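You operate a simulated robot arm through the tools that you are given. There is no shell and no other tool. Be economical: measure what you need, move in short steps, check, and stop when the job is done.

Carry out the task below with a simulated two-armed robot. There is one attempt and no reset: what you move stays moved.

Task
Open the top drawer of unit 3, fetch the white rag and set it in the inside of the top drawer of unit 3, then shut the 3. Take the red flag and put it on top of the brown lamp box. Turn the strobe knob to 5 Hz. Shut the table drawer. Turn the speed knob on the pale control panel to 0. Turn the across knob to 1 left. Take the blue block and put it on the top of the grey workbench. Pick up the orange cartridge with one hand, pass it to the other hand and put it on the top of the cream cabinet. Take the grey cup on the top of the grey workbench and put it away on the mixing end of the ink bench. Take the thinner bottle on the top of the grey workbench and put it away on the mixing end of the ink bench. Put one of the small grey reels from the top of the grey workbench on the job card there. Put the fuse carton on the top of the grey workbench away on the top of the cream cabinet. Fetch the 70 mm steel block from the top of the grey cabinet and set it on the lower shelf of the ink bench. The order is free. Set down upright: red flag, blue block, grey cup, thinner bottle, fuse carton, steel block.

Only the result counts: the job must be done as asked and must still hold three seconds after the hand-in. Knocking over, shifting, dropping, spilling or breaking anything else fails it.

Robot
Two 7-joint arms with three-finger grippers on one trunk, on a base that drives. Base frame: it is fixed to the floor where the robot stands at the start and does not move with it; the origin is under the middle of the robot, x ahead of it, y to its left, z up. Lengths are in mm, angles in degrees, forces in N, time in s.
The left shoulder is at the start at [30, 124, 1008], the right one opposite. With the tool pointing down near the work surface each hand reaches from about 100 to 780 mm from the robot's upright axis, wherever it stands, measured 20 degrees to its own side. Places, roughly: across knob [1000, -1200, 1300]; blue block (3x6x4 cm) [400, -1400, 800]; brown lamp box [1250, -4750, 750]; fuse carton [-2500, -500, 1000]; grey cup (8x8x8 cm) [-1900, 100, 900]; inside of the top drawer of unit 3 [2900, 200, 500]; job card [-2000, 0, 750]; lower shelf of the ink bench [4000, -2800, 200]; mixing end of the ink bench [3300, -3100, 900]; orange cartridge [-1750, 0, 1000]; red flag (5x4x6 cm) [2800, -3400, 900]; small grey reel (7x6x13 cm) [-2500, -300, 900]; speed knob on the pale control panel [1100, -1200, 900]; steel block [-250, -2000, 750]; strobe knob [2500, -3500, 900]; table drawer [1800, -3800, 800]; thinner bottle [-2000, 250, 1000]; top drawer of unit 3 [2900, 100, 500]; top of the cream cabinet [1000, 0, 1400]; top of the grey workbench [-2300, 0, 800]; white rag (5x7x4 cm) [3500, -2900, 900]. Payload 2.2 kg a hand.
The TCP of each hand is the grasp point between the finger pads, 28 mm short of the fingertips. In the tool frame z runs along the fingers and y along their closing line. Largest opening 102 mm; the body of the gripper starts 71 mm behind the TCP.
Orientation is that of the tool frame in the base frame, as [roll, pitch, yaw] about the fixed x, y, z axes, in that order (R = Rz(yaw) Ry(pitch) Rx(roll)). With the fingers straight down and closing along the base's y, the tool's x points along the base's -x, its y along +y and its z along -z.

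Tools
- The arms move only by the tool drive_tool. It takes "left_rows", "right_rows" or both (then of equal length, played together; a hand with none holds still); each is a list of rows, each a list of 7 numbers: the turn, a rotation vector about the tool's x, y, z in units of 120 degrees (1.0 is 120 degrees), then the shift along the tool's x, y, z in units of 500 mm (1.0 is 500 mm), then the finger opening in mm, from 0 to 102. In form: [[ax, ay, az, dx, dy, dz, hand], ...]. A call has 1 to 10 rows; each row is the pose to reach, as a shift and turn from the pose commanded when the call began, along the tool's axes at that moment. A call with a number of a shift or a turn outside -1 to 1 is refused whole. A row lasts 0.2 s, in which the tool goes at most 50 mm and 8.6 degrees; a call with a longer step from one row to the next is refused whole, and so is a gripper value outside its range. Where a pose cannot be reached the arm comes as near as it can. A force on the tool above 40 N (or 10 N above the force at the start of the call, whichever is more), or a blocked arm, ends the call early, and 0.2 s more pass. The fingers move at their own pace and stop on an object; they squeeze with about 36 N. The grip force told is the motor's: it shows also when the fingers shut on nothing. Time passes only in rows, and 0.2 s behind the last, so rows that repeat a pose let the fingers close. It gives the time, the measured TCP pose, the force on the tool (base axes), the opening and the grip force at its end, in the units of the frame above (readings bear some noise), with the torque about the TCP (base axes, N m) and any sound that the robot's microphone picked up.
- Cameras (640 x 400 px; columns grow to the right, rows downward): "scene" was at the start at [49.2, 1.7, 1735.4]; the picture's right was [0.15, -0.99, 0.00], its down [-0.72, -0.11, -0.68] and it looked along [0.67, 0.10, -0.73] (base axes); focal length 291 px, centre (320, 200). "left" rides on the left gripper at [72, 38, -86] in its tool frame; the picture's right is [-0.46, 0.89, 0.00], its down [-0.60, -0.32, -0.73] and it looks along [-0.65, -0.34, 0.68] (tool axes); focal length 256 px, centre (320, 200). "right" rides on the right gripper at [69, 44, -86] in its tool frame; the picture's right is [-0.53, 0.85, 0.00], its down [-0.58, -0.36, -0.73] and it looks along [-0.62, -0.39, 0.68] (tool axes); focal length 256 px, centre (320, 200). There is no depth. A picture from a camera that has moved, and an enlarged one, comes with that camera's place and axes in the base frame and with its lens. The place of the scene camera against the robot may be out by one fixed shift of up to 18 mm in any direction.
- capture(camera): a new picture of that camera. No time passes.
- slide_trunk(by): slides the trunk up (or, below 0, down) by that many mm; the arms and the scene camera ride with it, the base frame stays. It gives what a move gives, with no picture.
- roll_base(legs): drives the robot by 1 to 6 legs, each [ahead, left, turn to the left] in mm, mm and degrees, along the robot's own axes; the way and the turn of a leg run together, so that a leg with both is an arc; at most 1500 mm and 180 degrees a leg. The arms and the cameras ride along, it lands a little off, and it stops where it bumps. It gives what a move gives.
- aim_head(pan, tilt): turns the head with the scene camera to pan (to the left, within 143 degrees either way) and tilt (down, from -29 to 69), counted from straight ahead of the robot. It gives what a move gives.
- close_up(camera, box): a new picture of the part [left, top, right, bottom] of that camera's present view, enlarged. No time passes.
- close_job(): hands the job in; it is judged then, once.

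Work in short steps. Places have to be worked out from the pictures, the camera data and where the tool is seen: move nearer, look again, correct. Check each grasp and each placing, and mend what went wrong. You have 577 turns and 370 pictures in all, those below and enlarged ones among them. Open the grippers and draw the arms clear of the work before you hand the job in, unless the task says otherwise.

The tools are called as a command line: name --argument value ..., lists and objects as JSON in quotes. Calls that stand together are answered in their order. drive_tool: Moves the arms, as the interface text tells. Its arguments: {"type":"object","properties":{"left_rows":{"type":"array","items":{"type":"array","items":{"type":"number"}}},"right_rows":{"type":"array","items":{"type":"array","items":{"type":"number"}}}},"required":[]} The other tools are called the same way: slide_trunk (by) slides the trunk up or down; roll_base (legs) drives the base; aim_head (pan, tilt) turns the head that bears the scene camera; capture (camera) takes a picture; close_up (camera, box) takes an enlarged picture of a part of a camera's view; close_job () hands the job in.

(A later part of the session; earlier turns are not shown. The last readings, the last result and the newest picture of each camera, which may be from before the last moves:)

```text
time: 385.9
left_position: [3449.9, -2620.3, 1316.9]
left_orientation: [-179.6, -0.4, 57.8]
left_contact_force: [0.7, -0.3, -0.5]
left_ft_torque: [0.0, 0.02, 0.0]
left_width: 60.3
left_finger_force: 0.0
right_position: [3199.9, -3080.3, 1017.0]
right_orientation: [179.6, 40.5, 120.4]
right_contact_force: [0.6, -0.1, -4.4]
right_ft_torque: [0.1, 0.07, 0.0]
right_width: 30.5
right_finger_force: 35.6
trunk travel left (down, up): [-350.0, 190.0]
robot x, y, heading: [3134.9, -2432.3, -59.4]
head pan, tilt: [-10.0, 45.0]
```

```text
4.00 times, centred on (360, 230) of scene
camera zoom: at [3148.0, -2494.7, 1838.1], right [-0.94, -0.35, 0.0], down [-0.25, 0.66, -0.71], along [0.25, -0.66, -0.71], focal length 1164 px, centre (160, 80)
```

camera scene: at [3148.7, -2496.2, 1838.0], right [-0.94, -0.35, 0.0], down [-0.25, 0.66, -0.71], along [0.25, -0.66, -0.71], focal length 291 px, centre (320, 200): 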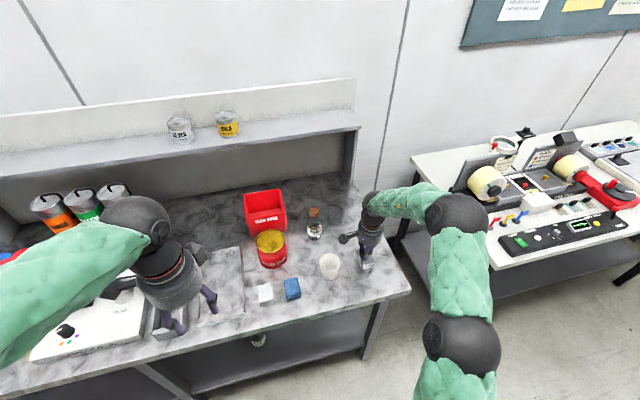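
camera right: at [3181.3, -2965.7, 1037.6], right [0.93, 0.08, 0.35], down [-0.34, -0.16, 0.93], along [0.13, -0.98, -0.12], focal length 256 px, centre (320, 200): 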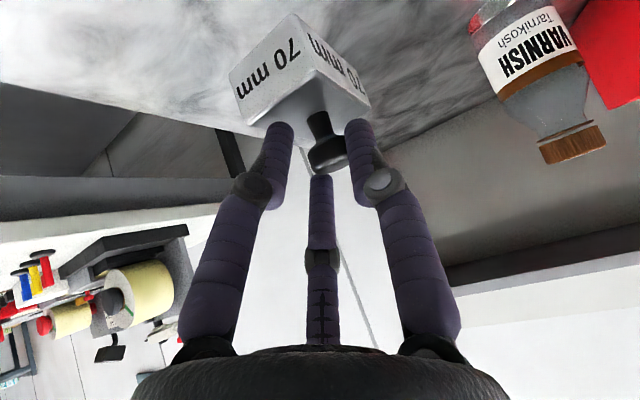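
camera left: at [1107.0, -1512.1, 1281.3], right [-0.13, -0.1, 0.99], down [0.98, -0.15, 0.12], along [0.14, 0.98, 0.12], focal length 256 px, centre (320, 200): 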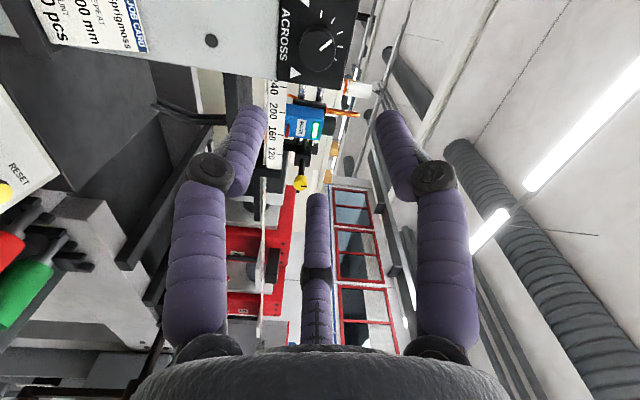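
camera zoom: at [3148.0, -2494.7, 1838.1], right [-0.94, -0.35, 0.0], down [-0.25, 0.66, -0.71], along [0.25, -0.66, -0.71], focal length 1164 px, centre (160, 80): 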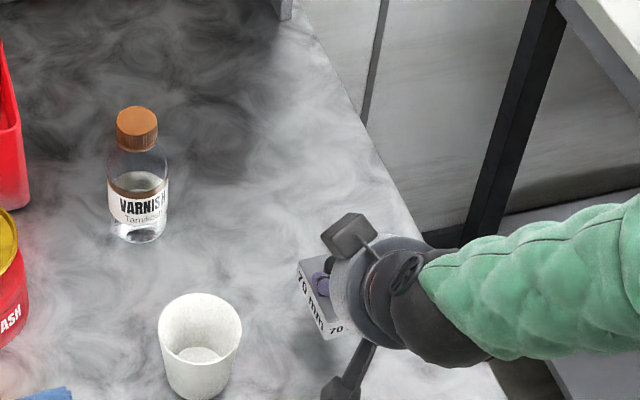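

Held level. Back out 280 mm, lower the trunk fully, then lower the hand to just above shelf height.

roll_base --legs '[[-280, 0, 0]]'

slide_trunk --by -350

drive_tool --right_rows '[[0, 0, 0, 0.065, 0, 0.07, 10], [0, 0, 0, 0.125, 0, 0.14, 10], [0, 0, 0, 0.185, 0, 0.21, 10], [0, 0, 0, 0.245, 0, 0.28, 10], [0, 0, 0, 0.305, 0, 0.35, 10], [0, 0, 0, 0.36, 0, 0.415, 10], [0, 0, 0, 0.395, 0, 0.455, 10]]'

capture --camera "scene"

capture --camera "right"

```text
time: 387.8
left_position: [3301.3, -2370.9, 1317.2]
left_orientation: [-179.6, -0.3, 58.2]
left_contact_force: [0.1, -0.1, 0.5]
left_ft_torque: [-0.02, 0.0, 0.0]
left_width: 59.9
left_finger_force: 0.1
right_position: [3055.0, -2831.9, 1016.8]
right_orientation: [179.7, 40.6, 121.0]
right_contact_force: [-1.1, 0.4, -4.1]
right_ft_torque: [0.07, 0.04, -0.01]
right_width: 30.7
right_finger_force: 36.3
trunk travel left (down, up): [-350.0, 190.0]
robot x, y, heading: [2987.2, -2185.0, -59.3]
head pan, tilt: [-10.0, 45.0]
```

```text
time: 391.3
left_position: [3303.2, -2372.0, 966.7]
left_orientation: [-179.6, -0.3, 58.2]
left_contact_force: [-0.4, -0.6, -0.1]
left_ft_torque: [-0.01, -0.03, 0.02]
left_width: 59.8
left_finger_force: 0.1
right_position: [3055.4, -2833.9, 665.9]
right_orientation: [179.7, 40.6, 120.8]
right_contact_force: [-3.4, -0.2, -4.8]
right_ft_torque: [0.07, 0.27, -0.19]
right_width: 25.8
right_finger_force: 33.9
trunk travel left (down, up): [0.0, 540.0]
robot x, y, heading: [2987.4, -2184.6, -58.9]
head pan, tilt: [-10.0, 45.0]
```

```text
time: 392.9
left_position: [3303.1, -2373.2, 966.9]
left_orientation: [-179.5, -0.3, 58.2]
left_contact_force: [1.5, -1.3, 0.6]
left_ft_torque: [0.0, 0.02, 0.01]
left_width: 59.8
left_finger_force: 0.1
right_position: [3053.2, -2831.0, 365.0]
right_orientation: [179.5, 40.5, 120.8]
right_contact_force: [0.6, -0.4, -3.7]
right_ft_torque: [0.13, 0.05, 0.02]
right_width: 25.3
right_finger_force: 36.4
trunk travel left (down, up): [0.0, 540.0]
robot x, y, heading: [2984.4, -2184.6, -59.0]
head pan, tilt: [-10.0, 45.0]
```

```text
169 pictures are left
camera scene: at [3000.4, -2246.9, 1488.1], right [-0.93, -0.36, 0.0], down [-0.25, 0.66, -0.71], along [0.25, -0.66, -0.71], focal length 291 px, centre (320, 200)
```

scene: 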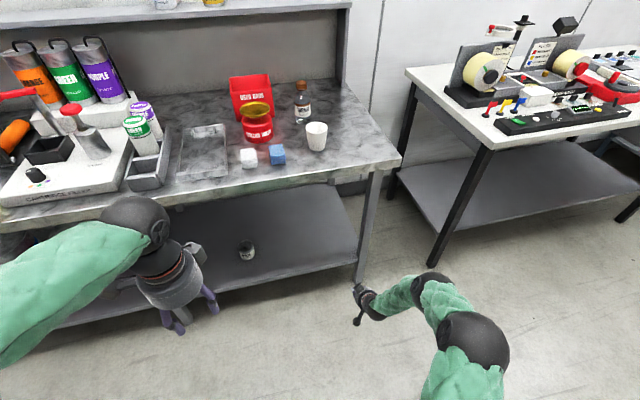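

```text
168 pictures are left
camera right: at [3034.1, -2716.5, 386.5], right [0.93, 0.09, 0.35], down [-0.34, -0.16, 0.93], along [0.14, -0.98, -0.12], focal length 256 px, centre (320, 200)
```

right: 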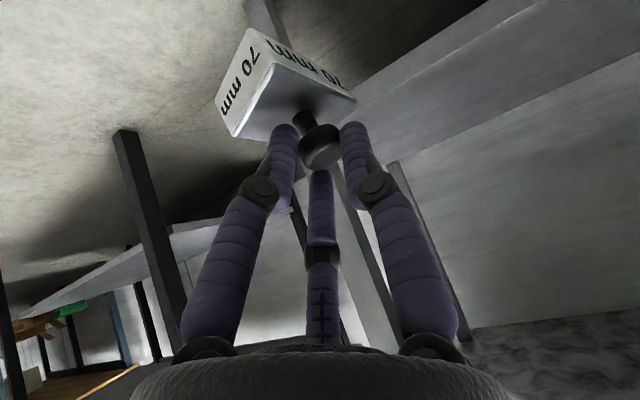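

The grip shifted a bit (25 mm now). Zoom in to check the block's attitude.

close_up --camera "scene" --box '[310, 250, 430, 340]'

close_up --camera "right" --box '[200, 0, 400, 180]'

```text
4.44 times, centred on (370, 295) of scene
camera zoom: at [3000.4, -2246.9, 1488.1], right [-0.93, -0.36, 0.0], down [-0.25, 0.66, -0.71], along [0.25, -0.66, -0.71], focal length 1293 px, centre (98, -222)
```

zoom: 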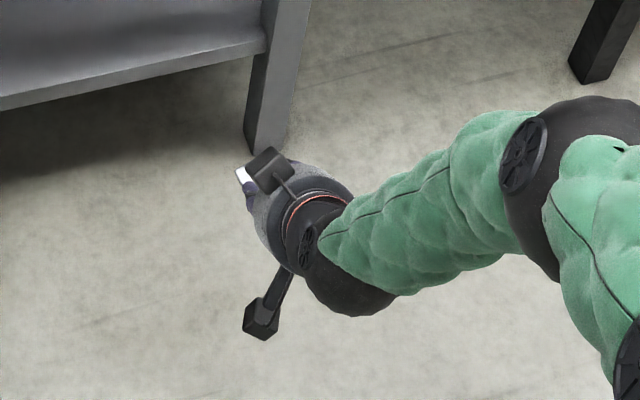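

```text
2.22 times, centred on (300, 90) of right
camera zoom: at [3034.1, -2716.5, 386.5], right [0.93, 0.09, 0.35], down [-0.34, -0.16, 0.93], along [0.14, -0.98, -0.12], focal length 569 px, centre (364, 444)
```

zoom: 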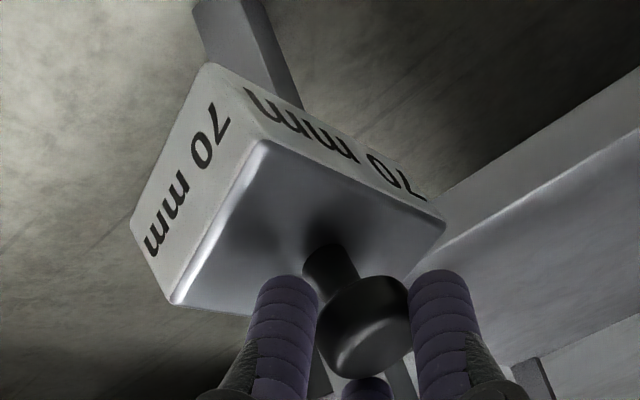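

Attitude looks level. Sidestep left, then move forward slowly to bring the block over the shelf.

roll_base --legs '[[0, 119, 0], [180, 0, 0]]'

capture --camera "scene"

capture --camera "right"

```text
time: 395.2
left_position: [3496.8, -2465.5, 965.9]
left_orientation: [-179.6, -0.4, 57.8]
left_contact_force: [-0.1, 0.2, 0.7]
left_ft_torque: [0.0, 0.01, 0.01]
left_width: 60.1
left_finger_force: 0.1
right_position: [3245.6, -2923.6, 364.7]
right_orientation: [179.6, 40.5, 120.4]
right_contact_force: [0.2, 0.6, -3.9]
right_ft_torque: [0.12, 0.04, -0.04]
right_width: 25.0
right_finger_force: 36.0
trunk travel left (down, up): [0.0, 540.0]
robot x, y, heading: [3179.2, -2275.7, -59.3]
head pan, tilt: [-10.0, 45.0]
```

```text
165 pictures are left
camera scene: at [3195.1, -2339.1, 1488.1], right [-0.94, -0.35, 0.0], down [-0.25, 0.66, -0.71], along [0.25, -0.66, -0.71], focal length 291 px, centre (320, 200)
```

scene: 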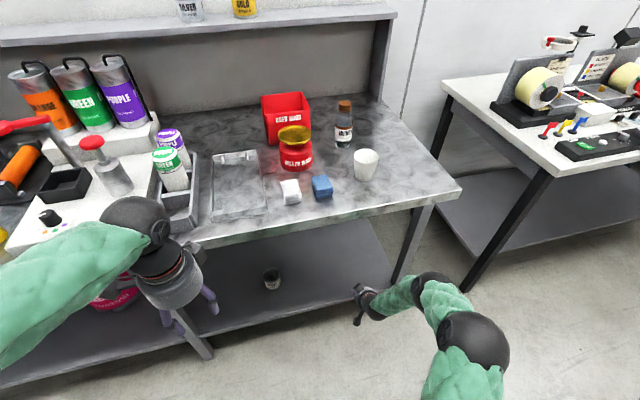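

```text
164 pictures are left
camera right: at [3225.8, -2808.6, 386.9], right [0.93, 0.08, 0.35], down [-0.34, -0.16, 0.93], along [0.13, -0.98, -0.12], focal length 256 px, centre (320, 200)
```

right: 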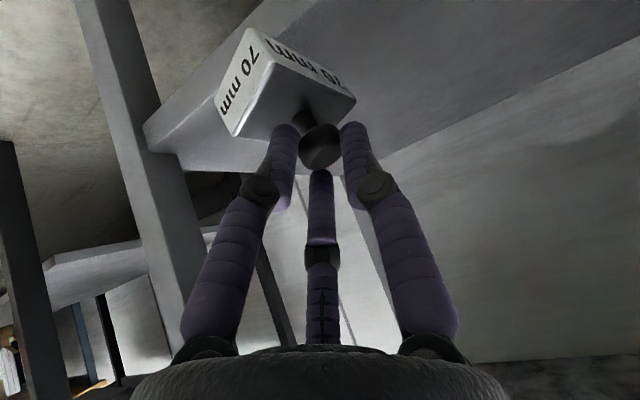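

Block is just crossing the shelf's front edge with ~38 mm clearance. Forward another 120 mm.

roll_base --legs '[[120, 0, 0]]'

capture --camera "right"

```text
time: 396.4
left_position: [3558.5, -2570.0, 965.9]
left_orientation: [-179.5, -0.4, 57.8]
left_contact_force: [-0.4, -0.2, 0.2]
left_ft_torque: [-0.01, 0.02, -0.01]
left_width: 60.0
left_finger_force: 0.0
right_position: [3304.4, -3026.4, 364.9]
right_orientation: [179.6, 40.5, 120.4]
right_contact_force: [0.9, 0.4, -4.3]
right_ft_torque: [0.09, 0.03, -0.03]
right_width: 25.0
right_finger_force: 36.5
trunk travel left (down, up): [0.0, 540.0]
robot x, y, heading: [3243.4, -2377.0, -59.3]
head pan, tilt: [-10.0, 45.0]
```

```text
163 pictures are left
camera right: at [3286.2, -2911.2, 386.7], right [0.93, 0.08, 0.35], down [-0.34, -0.16, 0.93], along [0.13, -0.98, -0.12], focal length 256 px, centre (320, 200)
```

right: 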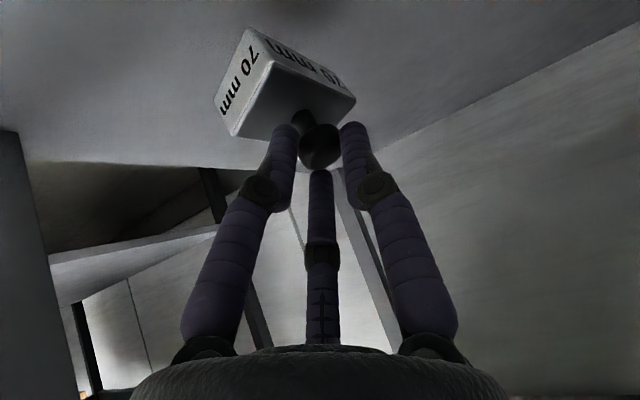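

Over the shelf. Lower gently to contact.

drive_tool --right_rows '[[0, 0, 0, 0.013, 0, 0.0152, 10], [0, 0, 0, 0.026, 0, 0.0304, 10], [0, 0, 0, 0.031, 0, 0.0365, 10], [0, 0, 0, 0.036, 0, 0.0426, 10], [0, 0, 0, 0.041, 0, 0.0486, 10], [0, 0, 0, 0.046, 0, 0.0547, 10]]'

```text
time: 397.8
left_position: [3558.3, -2568.3, 967.3]
left_orientation: [-179.7, -0.2, 57.8]
left_contact_force: [0.0, 0.5, 0.0]
left_ft_torque: [-0.01, -0.01, -0.02]
left_width: 59.7
left_finger_force: 0.0
right_position: [3305.9, -3028.0, 331.2]
right_orientation: [179.8, 40.8, 120.5]
right_contact_force: [0.0, 2.9, 8.1]
right_ft_torque: [0.41, 0.06, -0.05]
right_width: 25.0
right_finger_force: 36.1
trunk travel left (down, up): [0.0, 540.0]
robot x, y, heading: [3243.7, -2382.8, -59.3]
head pan, tilt: [-10.0, 45.0]
```

Contact (≈12 N). Press 2 mm more, open, and retract along the tool axis.

drive_tool --right_rows '[[0, 0, 0, 0.0026, 0, 0.003, 10], [0, 0, 0, 0.0026, 0, 0.003, 30], [0, 0, 0, 0.0026, 0, 0.003, 50], [0, 0, 0, 0.0, 0, -0.03, 60], [0, 0, 0, 0.0, 0, -0.1, 60], [0, 0, 0, 0.0, 0, -0.18, 60]]'

capture --camera "right"

```text
time: 399.2
left_position: [3557.4, -2567.6, 966.7]
left_orientation: [-179.6, -0.3, 57.8]
left_contact_force: [-0.2, 0.2, 0.1]
left_ft_torque: [0.02, 0.0, -0.04]
left_width: 59.8
left_finger_force: 0.0
right_position: [3274.3, -2978.0, 396.7]
right_orientation: [179.5, 40.4, 120.4]
right_contact_force: [-0.5, -0.5, 0.1]
right_ft_torque: [0.0, -0.03, 0.01]
right_width: 60.0
right_finger_force: 0.1
trunk travel left (down, up): [0.0, 540.0]
robot x, y, heading: [3239.9, -2379.2, -59.4]
head pan, tilt: [-10.0, 45.0]
```

```text
162 pictures are left
camera right: at [3256.7, -2862.1, 419.5], right [0.93, 0.08, 0.35], down [-0.34, -0.16, 0.93], along [0.13, -0.98, -0.12], focal length 256 px, centre (320, 200)
```

right: 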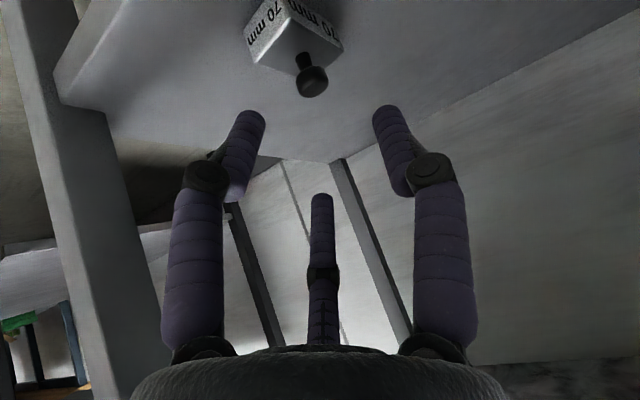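

Steel block stands on the lower shelf. Back out, raise the trunk, and bring the right hand to vertical for the white rag.

roll_base --legs '[[-330, 0, 0]]'

slide_trunk --by 380

drive_tool --right_rows '[[0, 0.07, 0, 0.02, 0, -0.06, 102], [0, 0.14, 0, 0.02, 0, -0.15, 102], [0, 0.21, 0, 0, 0, -0.24, 102], [0, 0.28, 0, -0.03, 0, -0.32, 102], [0, 0.338, 0, -0.08, 0, -0.39, 102], [0, 0.338, 0, -0.14, 0, -0.46, 102]]'

capture --camera "scene"

```text
time: 401.4
left_position: [3386.4, -2281.9, 968.3]
left_orientation: [-179.7, -0.3, 58.0]
left_contact_force: [0.5, 0.6, 0.0]
left_ft_torque: [0.0, 0.0, 0.01]
left_width: 60.0
left_finger_force: 0.1
right_position: [3106.4, -2693.0, 398.3]
right_orientation: [179.6, 40.5, 120.7]
right_contact_force: [-0.3, 0.1, -0.6]
right_ft_torque: [-0.03, -0.04, -0.01]
right_width: 60.2
right_finger_force: 0.0
trunk travel left (down, up): [0.0, 540.0]
robot x, y, heading: [3073.7, -2092.6, -58.9]
head pan, tilt: [-10.0, 45.0]
```

```text
time: 405.1
left_position: [3388.5, -2280.5, 1346.7]
left_orientation: [-179.6, -0.4, 58.1]
left_contact_force: [-0.3, 0.0, -0.7]
left_ft_torque: [0.01, -0.01, -0.03]
left_width: 60.2
left_finger_force: 0.0
right_position: [3106.5, -2692.3, 776.3]
right_orientation: [179.6, 40.5, 120.7]
right_contact_force: [-0.2, 0.0, 0.5]
right_ft_torque: [0.01, -0.03, 0.02]
right_width: 60.2
right_finger_force: 0.1
trunk travel left (down, up): [-380.0, 160.0]
robot x, y, heading: [3071.4, -2095.1, -59.0]
head pan, tilt: [-10.0, 45.0]
```

```text
time: 406.5
left_position: [3385.9, -2278.3, 1348.0]
left_orientation: [-179.6, -0.2, 58.1]
left_contact_force: [0.2, 0.2, -1.7]
left_ft_torque: [-0.03, -0.02, 0.02]
left_width: 60.0
left_finger_force: 0.1
right_position: [3056.2, -2606.4, 996.1]
right_orientation: [179.8, 0.0, 121.2]
right_contact_force: [0.3, 0.9, 0.2]
right_ft_torque: [-0.05, -0.02, -0.01]
right_width: 102.1
right_finger_force: 0.2
trunk travel left (down, up): [-380.0, 160.0]
robot x, y, heading: [3070.9, -2091.2, -58.9]
head pan, tilt: [-10.0, 45.0]
```

```text
161 pictures are left
camera scene: at [3085.3, -2151.6, 1868.2], right [-0.93, -0.36, 0.0], down [-0.25, 0.66, -0.71], along [0.25, -0.66, -0.71], focal length 291 px, centre (320, 200)
```

scene: 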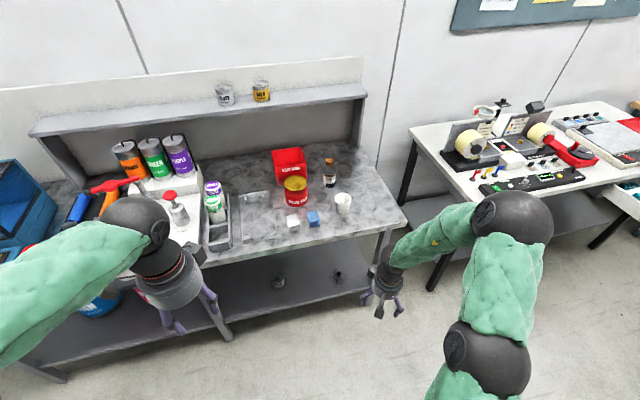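

White rag ≈(3484,-2868). Drive 330 mm forward and bring the right hand above it.

roll_base --legs '[[330, 0, 0]]'

drive_tool --right_rows '[[0, 0, 0, -0.03, 0.08, -0.03, 102], [0, 0, 0, -0.06, 0.16, -0.06, 102], [0, 0, 0, -0.1, 0.24, -0.06, 102], [0, 0, 0, -0.14, 0.32, -0.06, 102], [0, 0, 0, -0.19, 0.39, -0.06, 102], [0, 0, 0, -0.23, 0.462, -0.06, 102]]'

capture --camera "right"

capture --camera "scene"

```text
time: 408.6
left_position: [3553.4, -2554.6, 1347.0]
left_orientation: [-179.5, -0.4, 58.3]
left_contact_force: [0.7, -0.5, 0.0]
left_ft_torque: [0.01, 0.01, 0.0]
left_width: 60.0
left_finger_force: 0.0
right_position: [3222.9, -2884.6, 995.2]
right_orientation: [179.6, -0.1, 121.1]
right_contact_force: [0.3, -0.2, 0.4]
right_ft_torque: [0.01, 0.0, -0.02]
right_width: 102.2
right_finger_force: 0.1
trunk travel left (down, up): [-380.0, 160.0]
robot x, y, heading: [3236.8, -2367.3, -58.8]
head pan, tilt: [-10.0, 45.0]
```

```text
time: 410.0
left_position: [3554.9, -2554.2, 1347.3]
left_orientation: [-179.4, -0.2, 58.2]
left_contact_force: [-0.2, -0.4, -0.4]
left_ft_torque: [0.03, 0.02, 0.01]
left_width: 60.0
left_finger_force: 0.0
right_position: [3484.2, -2862.9, 1026.6]
right_orientation: [179.8, -0.2, 121.0]
right_contact_force: [0.3, -0.6, 0.6]
right_ft_torque: [0.03, 0.04, -0.04]
right_width: 102.1
right_finger_force: 0.1
trunk travel left (down, up): [-380.0, 160.0]
robot x, y, heading: [3239.3, -2366.6, -59.0]
head pan, tilt: [-10.0, 45.0]
```

```text
160 pictures are left
camera right: at [3485.6, -2782.5, 1113.7], right [1.0, -0.02, 0.0], down [-0.02, -0.68, 0.73], along [-0.01, -0.73, -0.68], focal length 256 px, centre (320, 200)
```

right: 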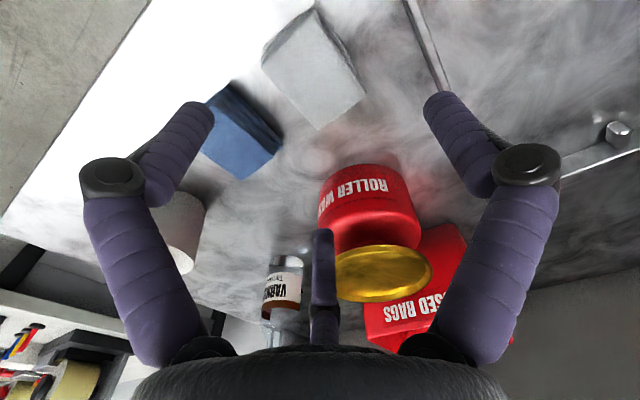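

```text
159 pictures are left
camera scene: at [3252.7, -2429.0, 1868.1], right [-0.93, -0.36, 0.0], down [-0.26, 0.66, -0.71], along [0.25, -0.66, -0.71], focal length 291 px, centre (320, 200)
```

scene: 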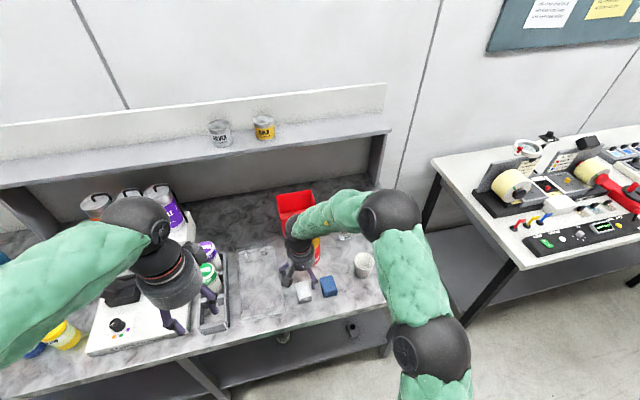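

Rag ≈42×63 mm, long side pointing away. Open to 78, centre it (accounting for the three-finger layout) and descend.

drive_tool --right_rows '[[0, 0, -0.02, 0.015, -0.013, 0.02, 78], [0, 0, -0.04, 0.015, -0.013, 0.1, 78]]'

capture --camera "right"

```text
time: 410.6
left_position: [3554.3, -2556.6, 1346.6]
left_orientation: [-179.5, -0.3, 58.2]
left_contact_force: [-0.3, 0.3, 0.0]
left_ft_torque: [0.0, 0.01, 0.02]
left_width: 60.0
left_finger_force: 0.0
right_position: [3472.5, -2860.1, 974.3]
right_orientation: [179.7, -0.1, 125.9]
right_contact_force: [0.5, -0.1, 0.1]
right_ft_torque: [0.01, 0.02, 0.02]
right_width: 78.1
right_finger_force: 0.0
trunk travel left (down, up): [-380.0, 160.0]
robot x, y, heading: [3237.9, -2368.0, -58.8]
head pan, tilt: [-10.0, 45.0]
```

```text
158 pictures are left
camera right: at [3466.7, -2780.0, 1063.0], right [1.0, 0.06, 0.0], down [0.04, -0.68, 0.73], along [0.05, -0.73, -0.68], focal length 256 px, centre (320, 200)
```

right: 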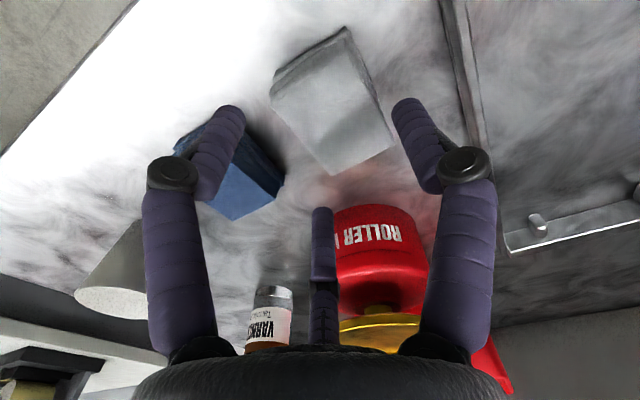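

The blue rag's corner is too close to the near finger. Rotating the hand 60° puts a single finger in the gap instead; raise, rotate and re-centre.

drive_tool --right_rows '[[0, 0, 0, 0, 0, -0.05, 78], [0, 0, 0.07, 0, 0.01, -0.05, 78], [0, 0, 0.14, 0, 0.02, -0.05, 78], [0, 0, 0.21, 0, 0.03, -0.05, 78], [0, 0, 0.28, 0, 0.043, -0.05, 78], [0, 0, 0.35, 0, 0.043, -0.05, 78], [0, 0, 0.42, 0, 0.043, -0.05, 78], [0, 0, 0.49, 0, 0.043, -0.03, 78]]'

capture --camera "right"

```text
time: 412.4
left_position: [3552.7, -2554.3, 1346.2]
left_orientation: [-179.7, -0.5, 58.2]
left_contact_force: [0.3, 0.1, -1.0]
left_ft_torque: [0.0, -0.01, 0.04]
left_width: 60.0
left_finger_force: 0.0
right_position: [3487.6, -2847.6, 991.7]
right_orientation: [179.9, -0.3, 66.8]
right_contact_force: [0.7, -0.3, 0.4]
right_ft_torque: [-0.01, 0.02, 0.0]
right_width: 77.8
right_finger_force: 0.0
trunk travel left (down, up): [-380.0, 160.0]
robot x, y, heading: [3238.6, -2370.4, -58.7]
head pan, tilt: [-10.0, 45.0]
```

```text
157 pictures are left
camera right: at [3553.5, -2801.8, 1079.2], right [0.57, -0.82, 0.0], down [-0.56, -0.39, 0.73], along [-0.6, -0.41, -0.69], focal length 256 px, centre (320, 200)
```

right: 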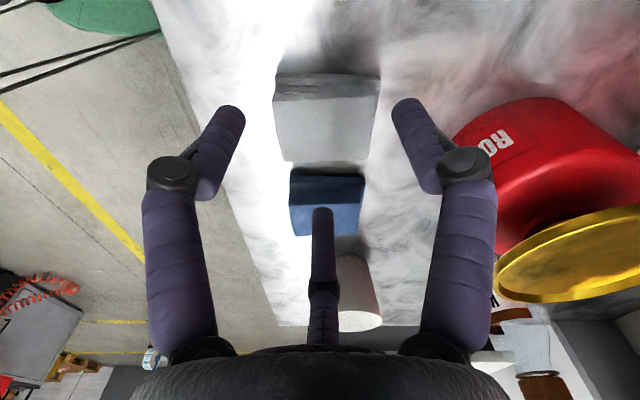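

The gap to the blue rag is only ~10 mm. I'll first drag the white rag left a little by pressing closed fingertips on its top.

drive_tool --right_rows '[[0, 0, 0, 0.0, -0.008, 0, 0], [0, 0, 0, 0.002, -0.014, 0.02, 0], [0, 0, 0, 0.002, -0.014, 0.04, 0], [0, 0, 0, 0.002, -0.014, 0.05, 0], [0, 0, 0, 0.002, -0.014, 0.058, 0], [0, 0, 0, 0.002, -0.014, 0.066, 0], [0, 0, 0, 0.002, -0.014, 0.074, 0], [0, 0, 0, 0.002, -0.014, 0.08, 0]]'

capture --camera "right"

```text
time: 414.1
left_position: [3552.5, -2552.4, 1346.8]
left_orientation: [-179.6, -0.3, 58.3]
left_contact_force: [0.2, -0.9, -0.5]
left_ft_torque: [0.05, -0.01, 0.01]
left_width: 60.2
left_finger_force: 0.1
right_position: [3483.0, -2845.1, 960.0]
right_orientation: [179.6, 0.0, 66.8]
right_contact_force: [-4.6, 9.4, 24.5]
right_ft_torque: [0.24, 0.16, -0.06]
right_width: 5.9
right_finger_force: 30.9
trunk travel left (down, up): [-380.0, 160.0]
robot x, y, heading: [3237.6, -2371.4, -58.8]
head pan, tilt: [-10.0, 45.0]
stopped in row 8 (right hand): the force on the tool passed its limit at 44 N (the readings are from after the stop); the commanded pose is now the measured one
```

```text
156 pictures are left
camera right: at [3549.2, -2799.3, 1047.7], right [0.57, -0.82, 0.01], down [-0.57, -0.38, 0.73], along [-0.6, -0.42, -0.69], focal length 256 px, centre (320, 200)
```

right: 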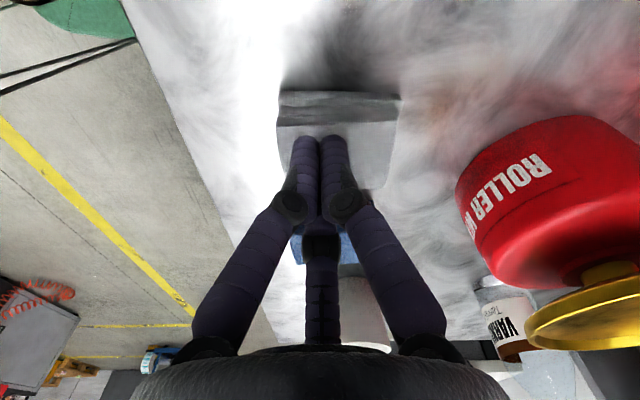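

Pressing with ~25 N. Drag left 30 mm.

drive_tool --right_rows '[[0, 0, 0, 0.012, 0.007, 0.003, 0], [0, 0, 0, 0.024, 0.014, 0.003, 0], [0, 0, 0, 0.036, 0.021, 0.003, 0], [0, 0, 0, 0.048, 0.028, 0.003, 0], [0, 0, 0, 0.06, 0.036, 0.003, 0]]'

capture --camera "right"

```text
time: 415.0
left_position: [3552.9, -2553.3, 1347.5]
left_orientation: [-179.5, -0.3, 58.2]
left_contact_force: [0.3, -0.4, -0.2]
left_ft_torque: [0.02, 0.05, 0.02]
left_width: 60.0
left_finger_force: 0.0
right_position: [3501.5, -2834.6, 959.2]
right_orientation: [179.2, 0.2, 66.9]
right_contact_force: [-4.6, 1.6, 12.8]
right_ft_torque: [0.1, 0.18, -0.05]
right_width: 5.9
right_finger_force: 31.7
trunk travel left (down, up): [-380.0, 160.0]
robot x, y, heading: [3237.1, -2367.9, -58.8]
head pan, tilt: [-10.0, 45.0]
stopped in row 4 (right hand): the force on the tool passed its limit at 40 N (the readings are from after the stop); the commanded pose is now the measured one
```

```text
155 pictures are left
camera right: at [3568.1, -2789.2, 1047.8], right [0.57, -0.82, 0.01], down [-0.57, -0.38, 0.73], along [-0.59, -0.42, -0.69], focal length 256 px, centre (320, 200)
```

right: 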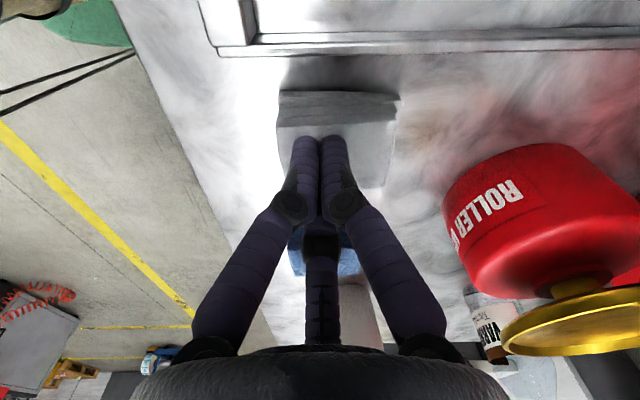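

The rag moved ~21 mm left. Lift, open to 78 and re-centre for the grasp.

drive_tool --right_rows '[[0, 0, 0, 0, 0, -0.08, 0], [0, 0, 0, 0.002, 0.013, -0.1, 78], [0, 0, 0, 0.002, 0.013, -0.1, 78], [0, 0, 0, 0.002, 0.013, -0.1, 78]]'

capture --camera "right"

```text
time: 416.0
left_position: [3553.0, -2555.4, 1347.4]
left_orientation: [-179.7, -0.3, 58.2]
left_contact_force: [0.3, 0.2, 0.3]
left_ft_torque: [-0.02, -0.01, 0.01]
left_width: 59.9
left_finger_force: 0.1
right_position: [3506.6, -2838.3, 1009.0]
right_orientation: [179.3, 0.1, 66.8]
right_contact_force: [-1.0, -0.6, -1.0]
right_ft_torque: [-0.01, -0.02, -0.02]
right_width: 78.0
right_finger_force: 0.1
trunk travel left (down, up): [-380.0, 160.0]
robot x, y, heading: [3237.0, -2369.1, -59.1]
head pan, tilt: [-10.0, 45.0]
```

```text
154 pictures are left
camera right: at [3573.0, -2791.9, 1096.8], right [0.57, -0.82, 0.01], down [-0.57, -0.38, 0.73], along [-0.59, -0.42, -0.69], focal length 256 px, centre (320, 200)
```

right: 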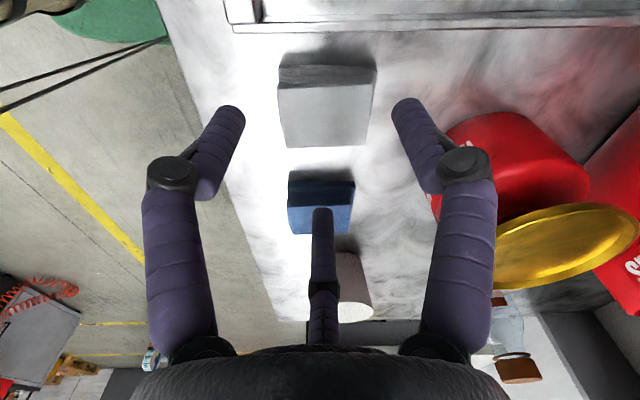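

Gap is ample now. Final 5 mm correction, descend to z≈926 and grip the white rag.

drive_tool --right_rows '[[0, 0, 0, -0.006, 0.011, 0.04, 78], [0, 0, 0, -0.006, 0.011, 0.09, 78], [0, 0, 0, -0.006, 0.011, 0.14, 78], [0, 0, 0, -0.006, 0.011, 0.164, 78], [0, 0, 0, -0.006, 0.011, 0.164, 40], [0, 0, 0, -0.006, 0.011, 0.164, 30], [0, 0, 0, -0.006, 0.011, 0.164, 30]]'

capture --camera "right"

```text
time: 417.6
left_position: [3552.6, -2552.9, 1347.0]
left_orientation: [-179.6, -0.4, 58.2]
left_contact_force: [-0.1, 0.3, 0.8]
left_ft_torque: [0.02, 0.01, 0.01]
left_width: 60.1
left_finger_force: 0.0
right_position: [3513.2, -2840.7, 926.1]
right_orientation: [179.2, 0.2, 66.9]
right_contact_force: [0.5, 7.7, 18.1]
right_ft_torque: [0.97, 0.17, -0.16]
right_width: 58.6
right_finger_force: 36.3
trunk travel left (down, up): [-380.0, 160.0]
robot x, y, heading: [3237.8, -2363.5, -59.2]
head pan, tilt: [-10.0, 45.0]
```

```text
153 pictures are left
camera right: at [3579.4, -2795.0, 1014.1], right [0.57, -0.82, 0.01], down [-0.57, -0.38, 0.73], along [-0.59, -0.42, -0.69], focal length 256 px, centre (320, 200)
```

right: 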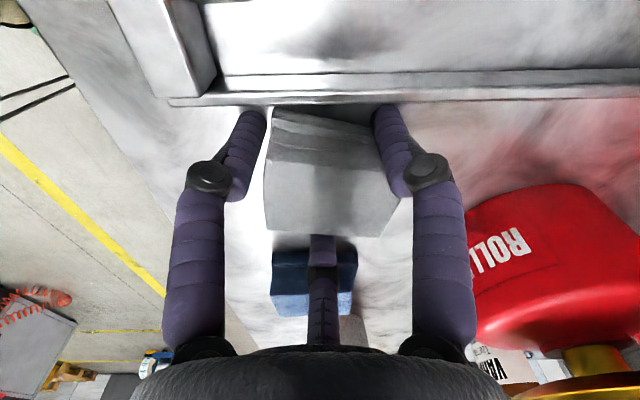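

Gripped (59 mm, 36 N). Lift straight up and check.

drive_tool --right_rows '[[0, 0, 0, 0, 0, -0.03, 30], [0, 0, 0, 0, 0, -0.09, 30], [0, 0, 0, 0, 0, -0.17, 30], [0, 0, 0, 0, 0, -0.25, 30], [0, 0, 0, 0, 0, -0.33, 30]]'

capture --camera "right"

close_up --camera "scene" --box '[200, 180, 400, 320]'

```text
time: 418.8
left_position: [3553.3, -2554.4, 1346.4]
left_orientation: [-179.6, -0.3, 58.2]
left_contact_force: [-0.6, -0.5, 0.6]
left_ft_torque: [-0.03, 0.01, -0.01]
left_width: 60.1
left_finger_force: 0.1
right_position: [3510.7, -2840.8, 1091.1]
right_orientation: [179.3, 0.1, 66.9]
right_contact_force: [-0.6, -0.5, 0.3]
right_ft_torque: [-0.03, -0.03, 0.02]
right_width: 58.0
right_finger_force: 36.3
trunk travel left (down, up): [-380.0, 160.0]
robot x, y, heading: [3236.5, -2366.5, -58.9]
head pan, tilt: [-10.0, 45.0]
```

```text
152 pictures are left
camera right: at [3576.2, -2795.0, 1178.6], right [0.57, -0.82, 0.01], down [-0.57, -0.38, 0.73], along [-0.59, -0.42, -0.69], focal length 256 px, centre (320, 200)
```

right: 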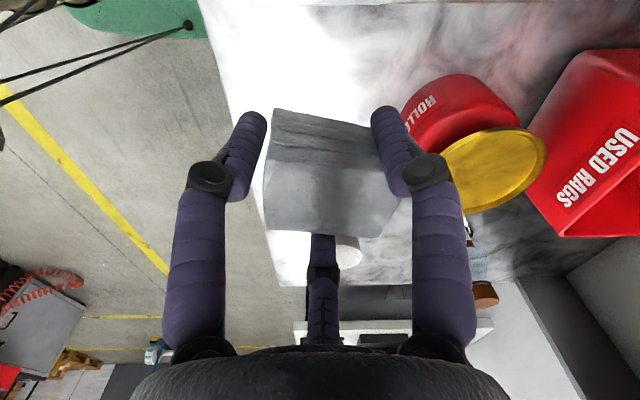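

```text
2.86 times, centred on (300, 250) of scene
camera zoom: at [3250.2, -2428.9, 1868.1], right [-0.93, -0.36, 0.0], down [-0.25, 0.66, -0.71], along [0.25, -0.66, -0.71], focal length 831 px, centre (377, 57)
```

zoom: 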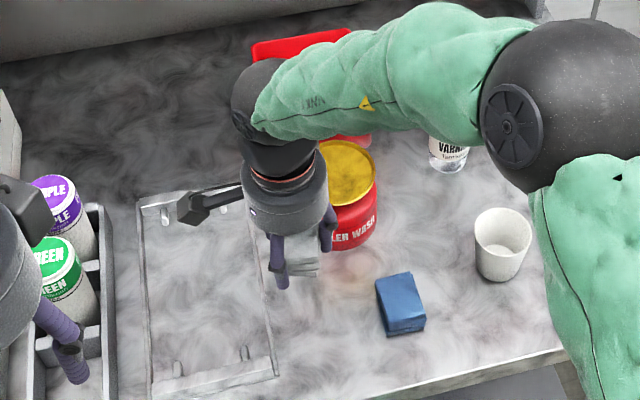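

White rag secured. Back off, turn around and head for unit 3.

roll_base --legs '[[-400, 0, 0], [0, 0, 175]]'

aim_head --pan 0 --tilt 25

capture --camera "scene"

```text
time: 428.3
left_position: [2739.5, -1800.2, 1347.4]
left_orientation: [-179.6, -0.3, -129.3]
left_contact_force: [-0.1, -0.1, 0.8]
left_ft_torque: [0.0, -0.02, -0.04]
left_width: 60.0
left_finger_force: 0.1
right_position: [2819.4, -1520.1, 1090.5]
right_orientation: [179.2, 0.1, -120.6]
right_contact_force: [0.8, 0.7, -0.6]
right_ft_torque: [0.03, 0.01, -0.05]
right_width: 56.5
right_finger_force: 36.0
trunk travel left (down, up): [-380.0, 160.0]
robot x, y, heading: [3024.0, -2025.9, 113.6]
head pan, tilt: [-10.0, 45.0]
```

```text
time: 429.2
left_position: [2738.6, -1799.6, 1346.5]
left_orientation: [-179.6, -0.3, -129.2]
left_contact_force: [-0.3, 0.4, -0.4]
left_ft_torque: [0.02, 0.04, 0.01]
left_width: 60.0
left_finger_force: 0.1
right_position: [2818.2, -1519.9, 1090.4]
right_orientation: [179.2, 0.1, -120.7]
right_contact_force: [0.0, 0.3, -0.1]
right_ft_torque: [0.03, 0.0, 0.04]
right_width: 56.4
right_finger_force: 35.8
trunk travel left (down, up): [-380.0, 160.0]
robot x, y, heading: [3031.3, -2028.7, 113.5]
head pan, tilt: [0.0, 25.0]
```

```text
150 pictures are left
camera scene: at [3003.9, -1978.6, 1898.6], right [0.92, 0.4, 0.0], down [0.17, -0.39, -0.91], along [-0.36, 0.83, -0.42], focal length 291 px, centre (320, 200)
```

scene: 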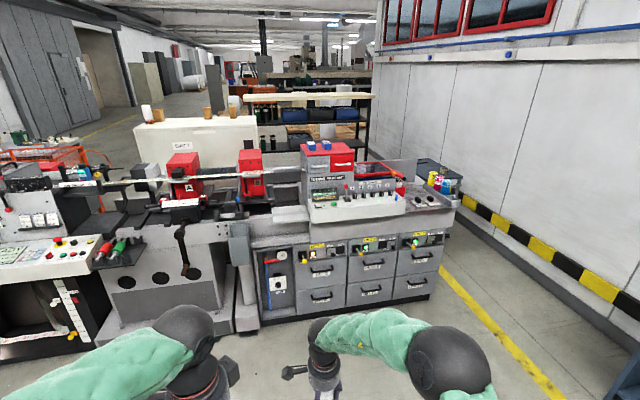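

Drawer units are visible; zoom in to identify unit 3.

close_up --camera "scene" --box '[250, 170, 460, 320]'

```text
2.67 times, centred on (355, 245) of scene
camera zoom: at [3003.9, -1978.6, 1898.6], right [0.92, 0.4, 0.0], down [0.17, -0.39, -0.91], along [-0.36, 0.83, -0.42], focal length 776 px, centre (227, 80)
```

zoom: 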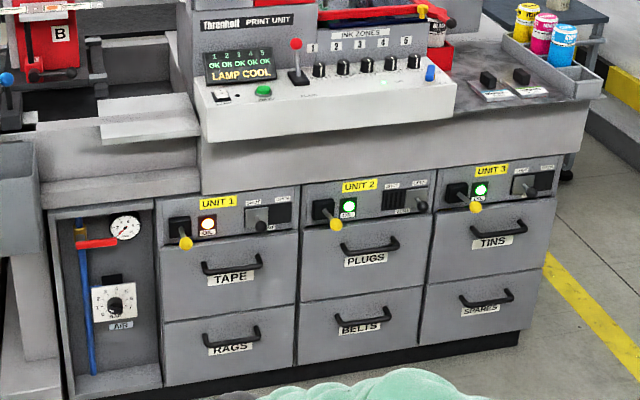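

Unit 3's top drawer is "TINS" (right column, green light). Drive to stand in front of it.

roll_base --legs '[[0, 0, 10], [0, -1050, 0], [900, 0, 0]]'

aim_head --pan 0 --tilt 45

capture --camera "scene"

```text
time: 439.7
left_position: [3073.9, -501.8, 1346.8]
left_orientation: [-179.6, -0.3, -119.4]
left_contact_force: [-0.2, 0.3, -0.1]
left_ft_torque: [-0.05, 0.0, -0.01]
left_width: 60.1
left_finger_force: 0.0
right_position: [3104.6, -213.1, 1090.4]
right_orientation: [179.4, 0.0, -110.7]
right_contact_force: [-0.3, 0.1, -0.6]
right_ft_torque: [-0.07, 0.0, -0.01]
right_width: 55.8
right_finger_force: 35.9
trunk travel left (down, up): [-380.0, 160.0]
robot x, y, heading: [3403.0, -676.8, 123.5]
head pan, tilt: [0.0, 25.0]
```

```text
time: 440.5
left_position: [3076.1, -501.9, 1346.7]
left_orientation: [-179.6, -0.3, -119.4]
left_contact_force: [0.1, 0.4, -1.0]
left_ft_torque: [0.01, 0.0, -0.02]
left_width: 59.9
left_finger_force: 0.0
right_position: [3105.3, -214.2, 1089.9]
right_orientation: [179.3, 0.2, -110.7]
right_contact_force: [-0.4, 0.3, -0.4]
right_ft_torque: [0.02, -0.02, 0.01]
right_width: 55.6
right_finger_force: 35.5
trunk travel left (down, up): [-380.0, 160.0]
robot x, y, heading: [3400.3, -674.5, 123.8]
head pan, tilt: [0.0, 45.0]
```

```text
148 pictures are left
camera scene: at [3371.1, -642.6, 1868.2], right [0.83, 0.55, 0.0], down [0.39, -0.59, -0.71], along [-0.39, 0.59, -0.71], focal length 291 px, centre (320, 200)
```

scene: 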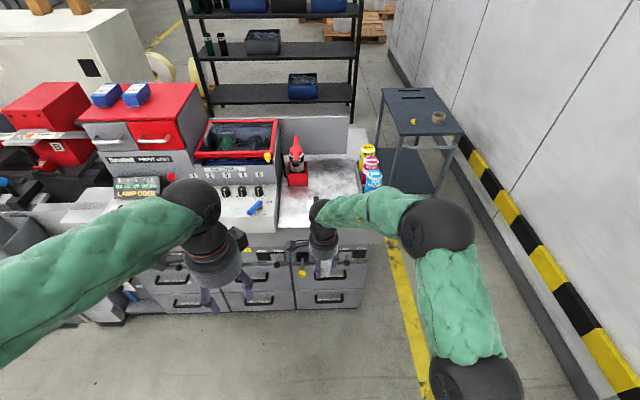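

Handle at about (2997,10,585). Move the rag hand aside, lower the trunk, and bring the left hand forward.

drive_tool --right_rows '[[0, 0, 0, -0.033, -0.085, 0, 30], [0, 0, 0, -0.067, -0.17, 0, 30], [0, 0, 0, -0.1, -0.255, 0, 30], [0, 0, 0, -0.133, -0.34, 0, 30], [0, 0, 0, -0.167, -0.425, 0, 30], [0, 0, 0, -0.2, -0.511, 0, 30]]'

slide_trunk --by -270

drive_tool --left_rows '[[0, 0, -0.05, 0, 0, 0.08, 60], [0, 0, -0.1, 0, 0, 0.16, 60], [0, 0, -0.15, 0, 0, 0.24, 60], [0, 0, -0.2, 0, 0, 0.32, 60], [0, 0, -0.24, 0, 0, 0.4, 60], [0, 0, -0.24, 0, 0, 0.48, 60]]'

capture --camera "scene"

capture --camera "left"

```text
time: 441.9
left_position: [3076.2, -503.3, 1347.6]
left_orientation: [-179.7, -0.4, -119.4]
left_contact_force: [-0.1, -0.1, -0.1]
left_ft_torque: [-0.01, 0.0, 0.02]
left_width: 60.1
left_finger_force: 0.0
right_position: [3380.8, -211.9, 1088.8]
right_orientation: [179.2, 0.1, -110.8]
right_contact_force: [0.4, -0.3, -0.1]
right_ft_torque: [0.01, 0.0, 0.03]
right_width: 55.4
right_finger_force: 36.2
trunk travel left (down, up): [-380.0, 160.0]
robot x, y, heading: [3401.5, -675.6, 123.1]
head pan, tilt: [0.0, 45.0]
```

```text
time: 444.7
left_position: [3076.5, -502.6, 1076.7]
left_orientation: [-179.6, -0.3, -119.4]
left_contact_force: [0.4, -0.3, 0.8]
left_ft_torque: [-0.02, -0.02, -0.02]
left_width: 59.9
left_finger_force: 0.0
right_position: [3379.4, -212.0, 818.9]
right_orientation: [179.4, 0.1, -110.7]
right_contact_force: [0.7, 0.9, 0.1]
right_ft_torque: [0.0, 0.03, -0.01]
right_width: 55.6
right_finger_force: 36.1
trunk travel left (down, up): [-110.0, 430.0]
robot x, y, heading: [3394.7, -677.6, 123.5]
head pan, tilt: [0.0, 45.0]
```

```text
time: 446.1
left_position: [3075.7, -504.5, 834.5]
left_orientation: [-179.8, -0.5, -90.5]
left_contact_force: [0.0, -0.7, -0.4]
left_ft_torque: [0.02, -0.02, 0.0]
left_width: 60.1
left_finger_force: 0.1
right_position: [3378.6, -210.9, 819.2]
right_orientation: [179.3, 0.1, -110.7]
right_contact_force: [-0.9, -0.3, 0.2]
right_ft_torque: [-0.02, -0.01, 0.02]
right_width: 55.2
right_finger_force: 35.6
trunk travel left (down, up): [-110.0, 430.0]
robot x, y, heading: [3399.9, -676.3, 123.4]
head pan, tilt: [0.0, 45.0]
```

```text
147 pictures are left
camera scene: at [3370.8, -642.1, 1598.1], right [0.83, 0.55, 0.0], down [0.39, -0.59, -0.71], along [-0.39, 0.59, -0.71], focal length 291 px, centre (320, 200)
```

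scene: 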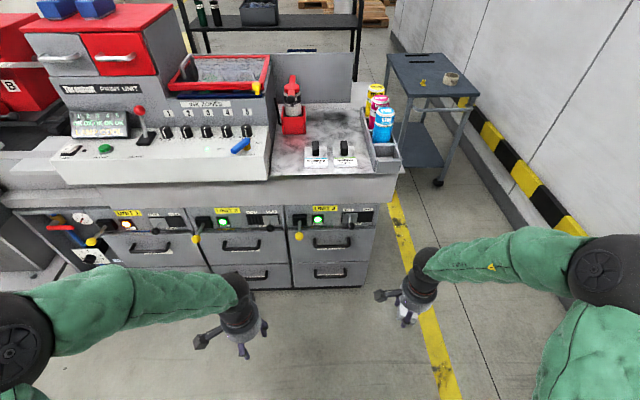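

```text
146 pictures are left
camera left: at [3036.8, -575.0, 921.3], right [-0.88, 0.47, -0.01], down [0.32, 0.61, 0.73], along [0.35, 0.64, -0.69], focal length 256 px, centre (320, 200)
```

left: 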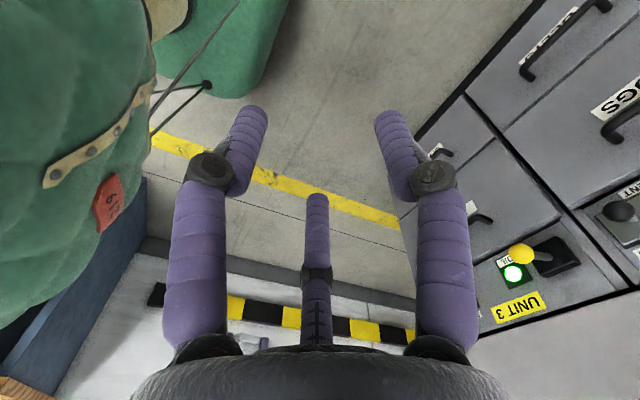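

Zoom for the drawer handle's precise position.

close_up --camera "scene" --box '[280, 195, 380, 285]'

close_up --camera "right" --box '[0, 0, 640, 400]'

```text
4.44 times, centred on (330, 240) of scene
camera zoom: at [3370.8, -642.1, 1598.1], right [0.83, 0.55, 0.0], down [0.39, -0.59, -0.71], along [-0.39, 0.59, -0.71], focal length 1293 px, centre (276, 22)
```

zoom: 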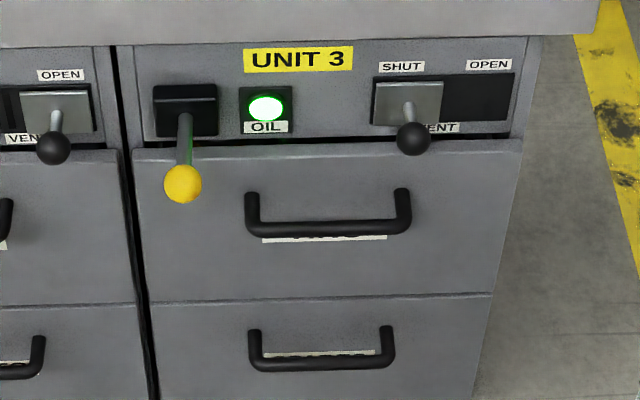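

```text
1.00 times, centred on (320, 200) of right (not enlarged: the box is as wide or as high as the picture)
camera zoom: at [3314.3, -261.0, 906.9], right [-0.6, 0.8, 0.01], down [0.55, 0.41, 0.73], along [0.58, 0.44, -0.69], focal length 256 px, centre (320, 200)
```

zoom: 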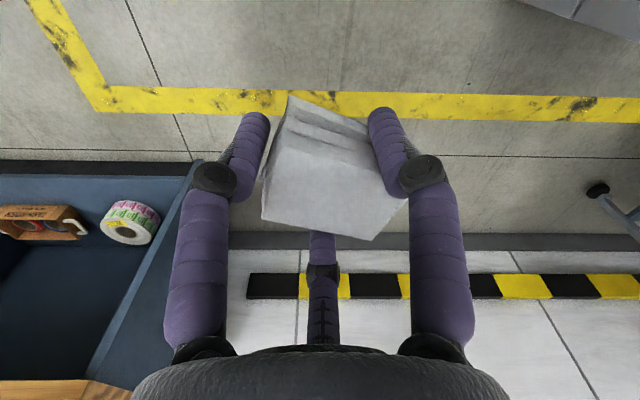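

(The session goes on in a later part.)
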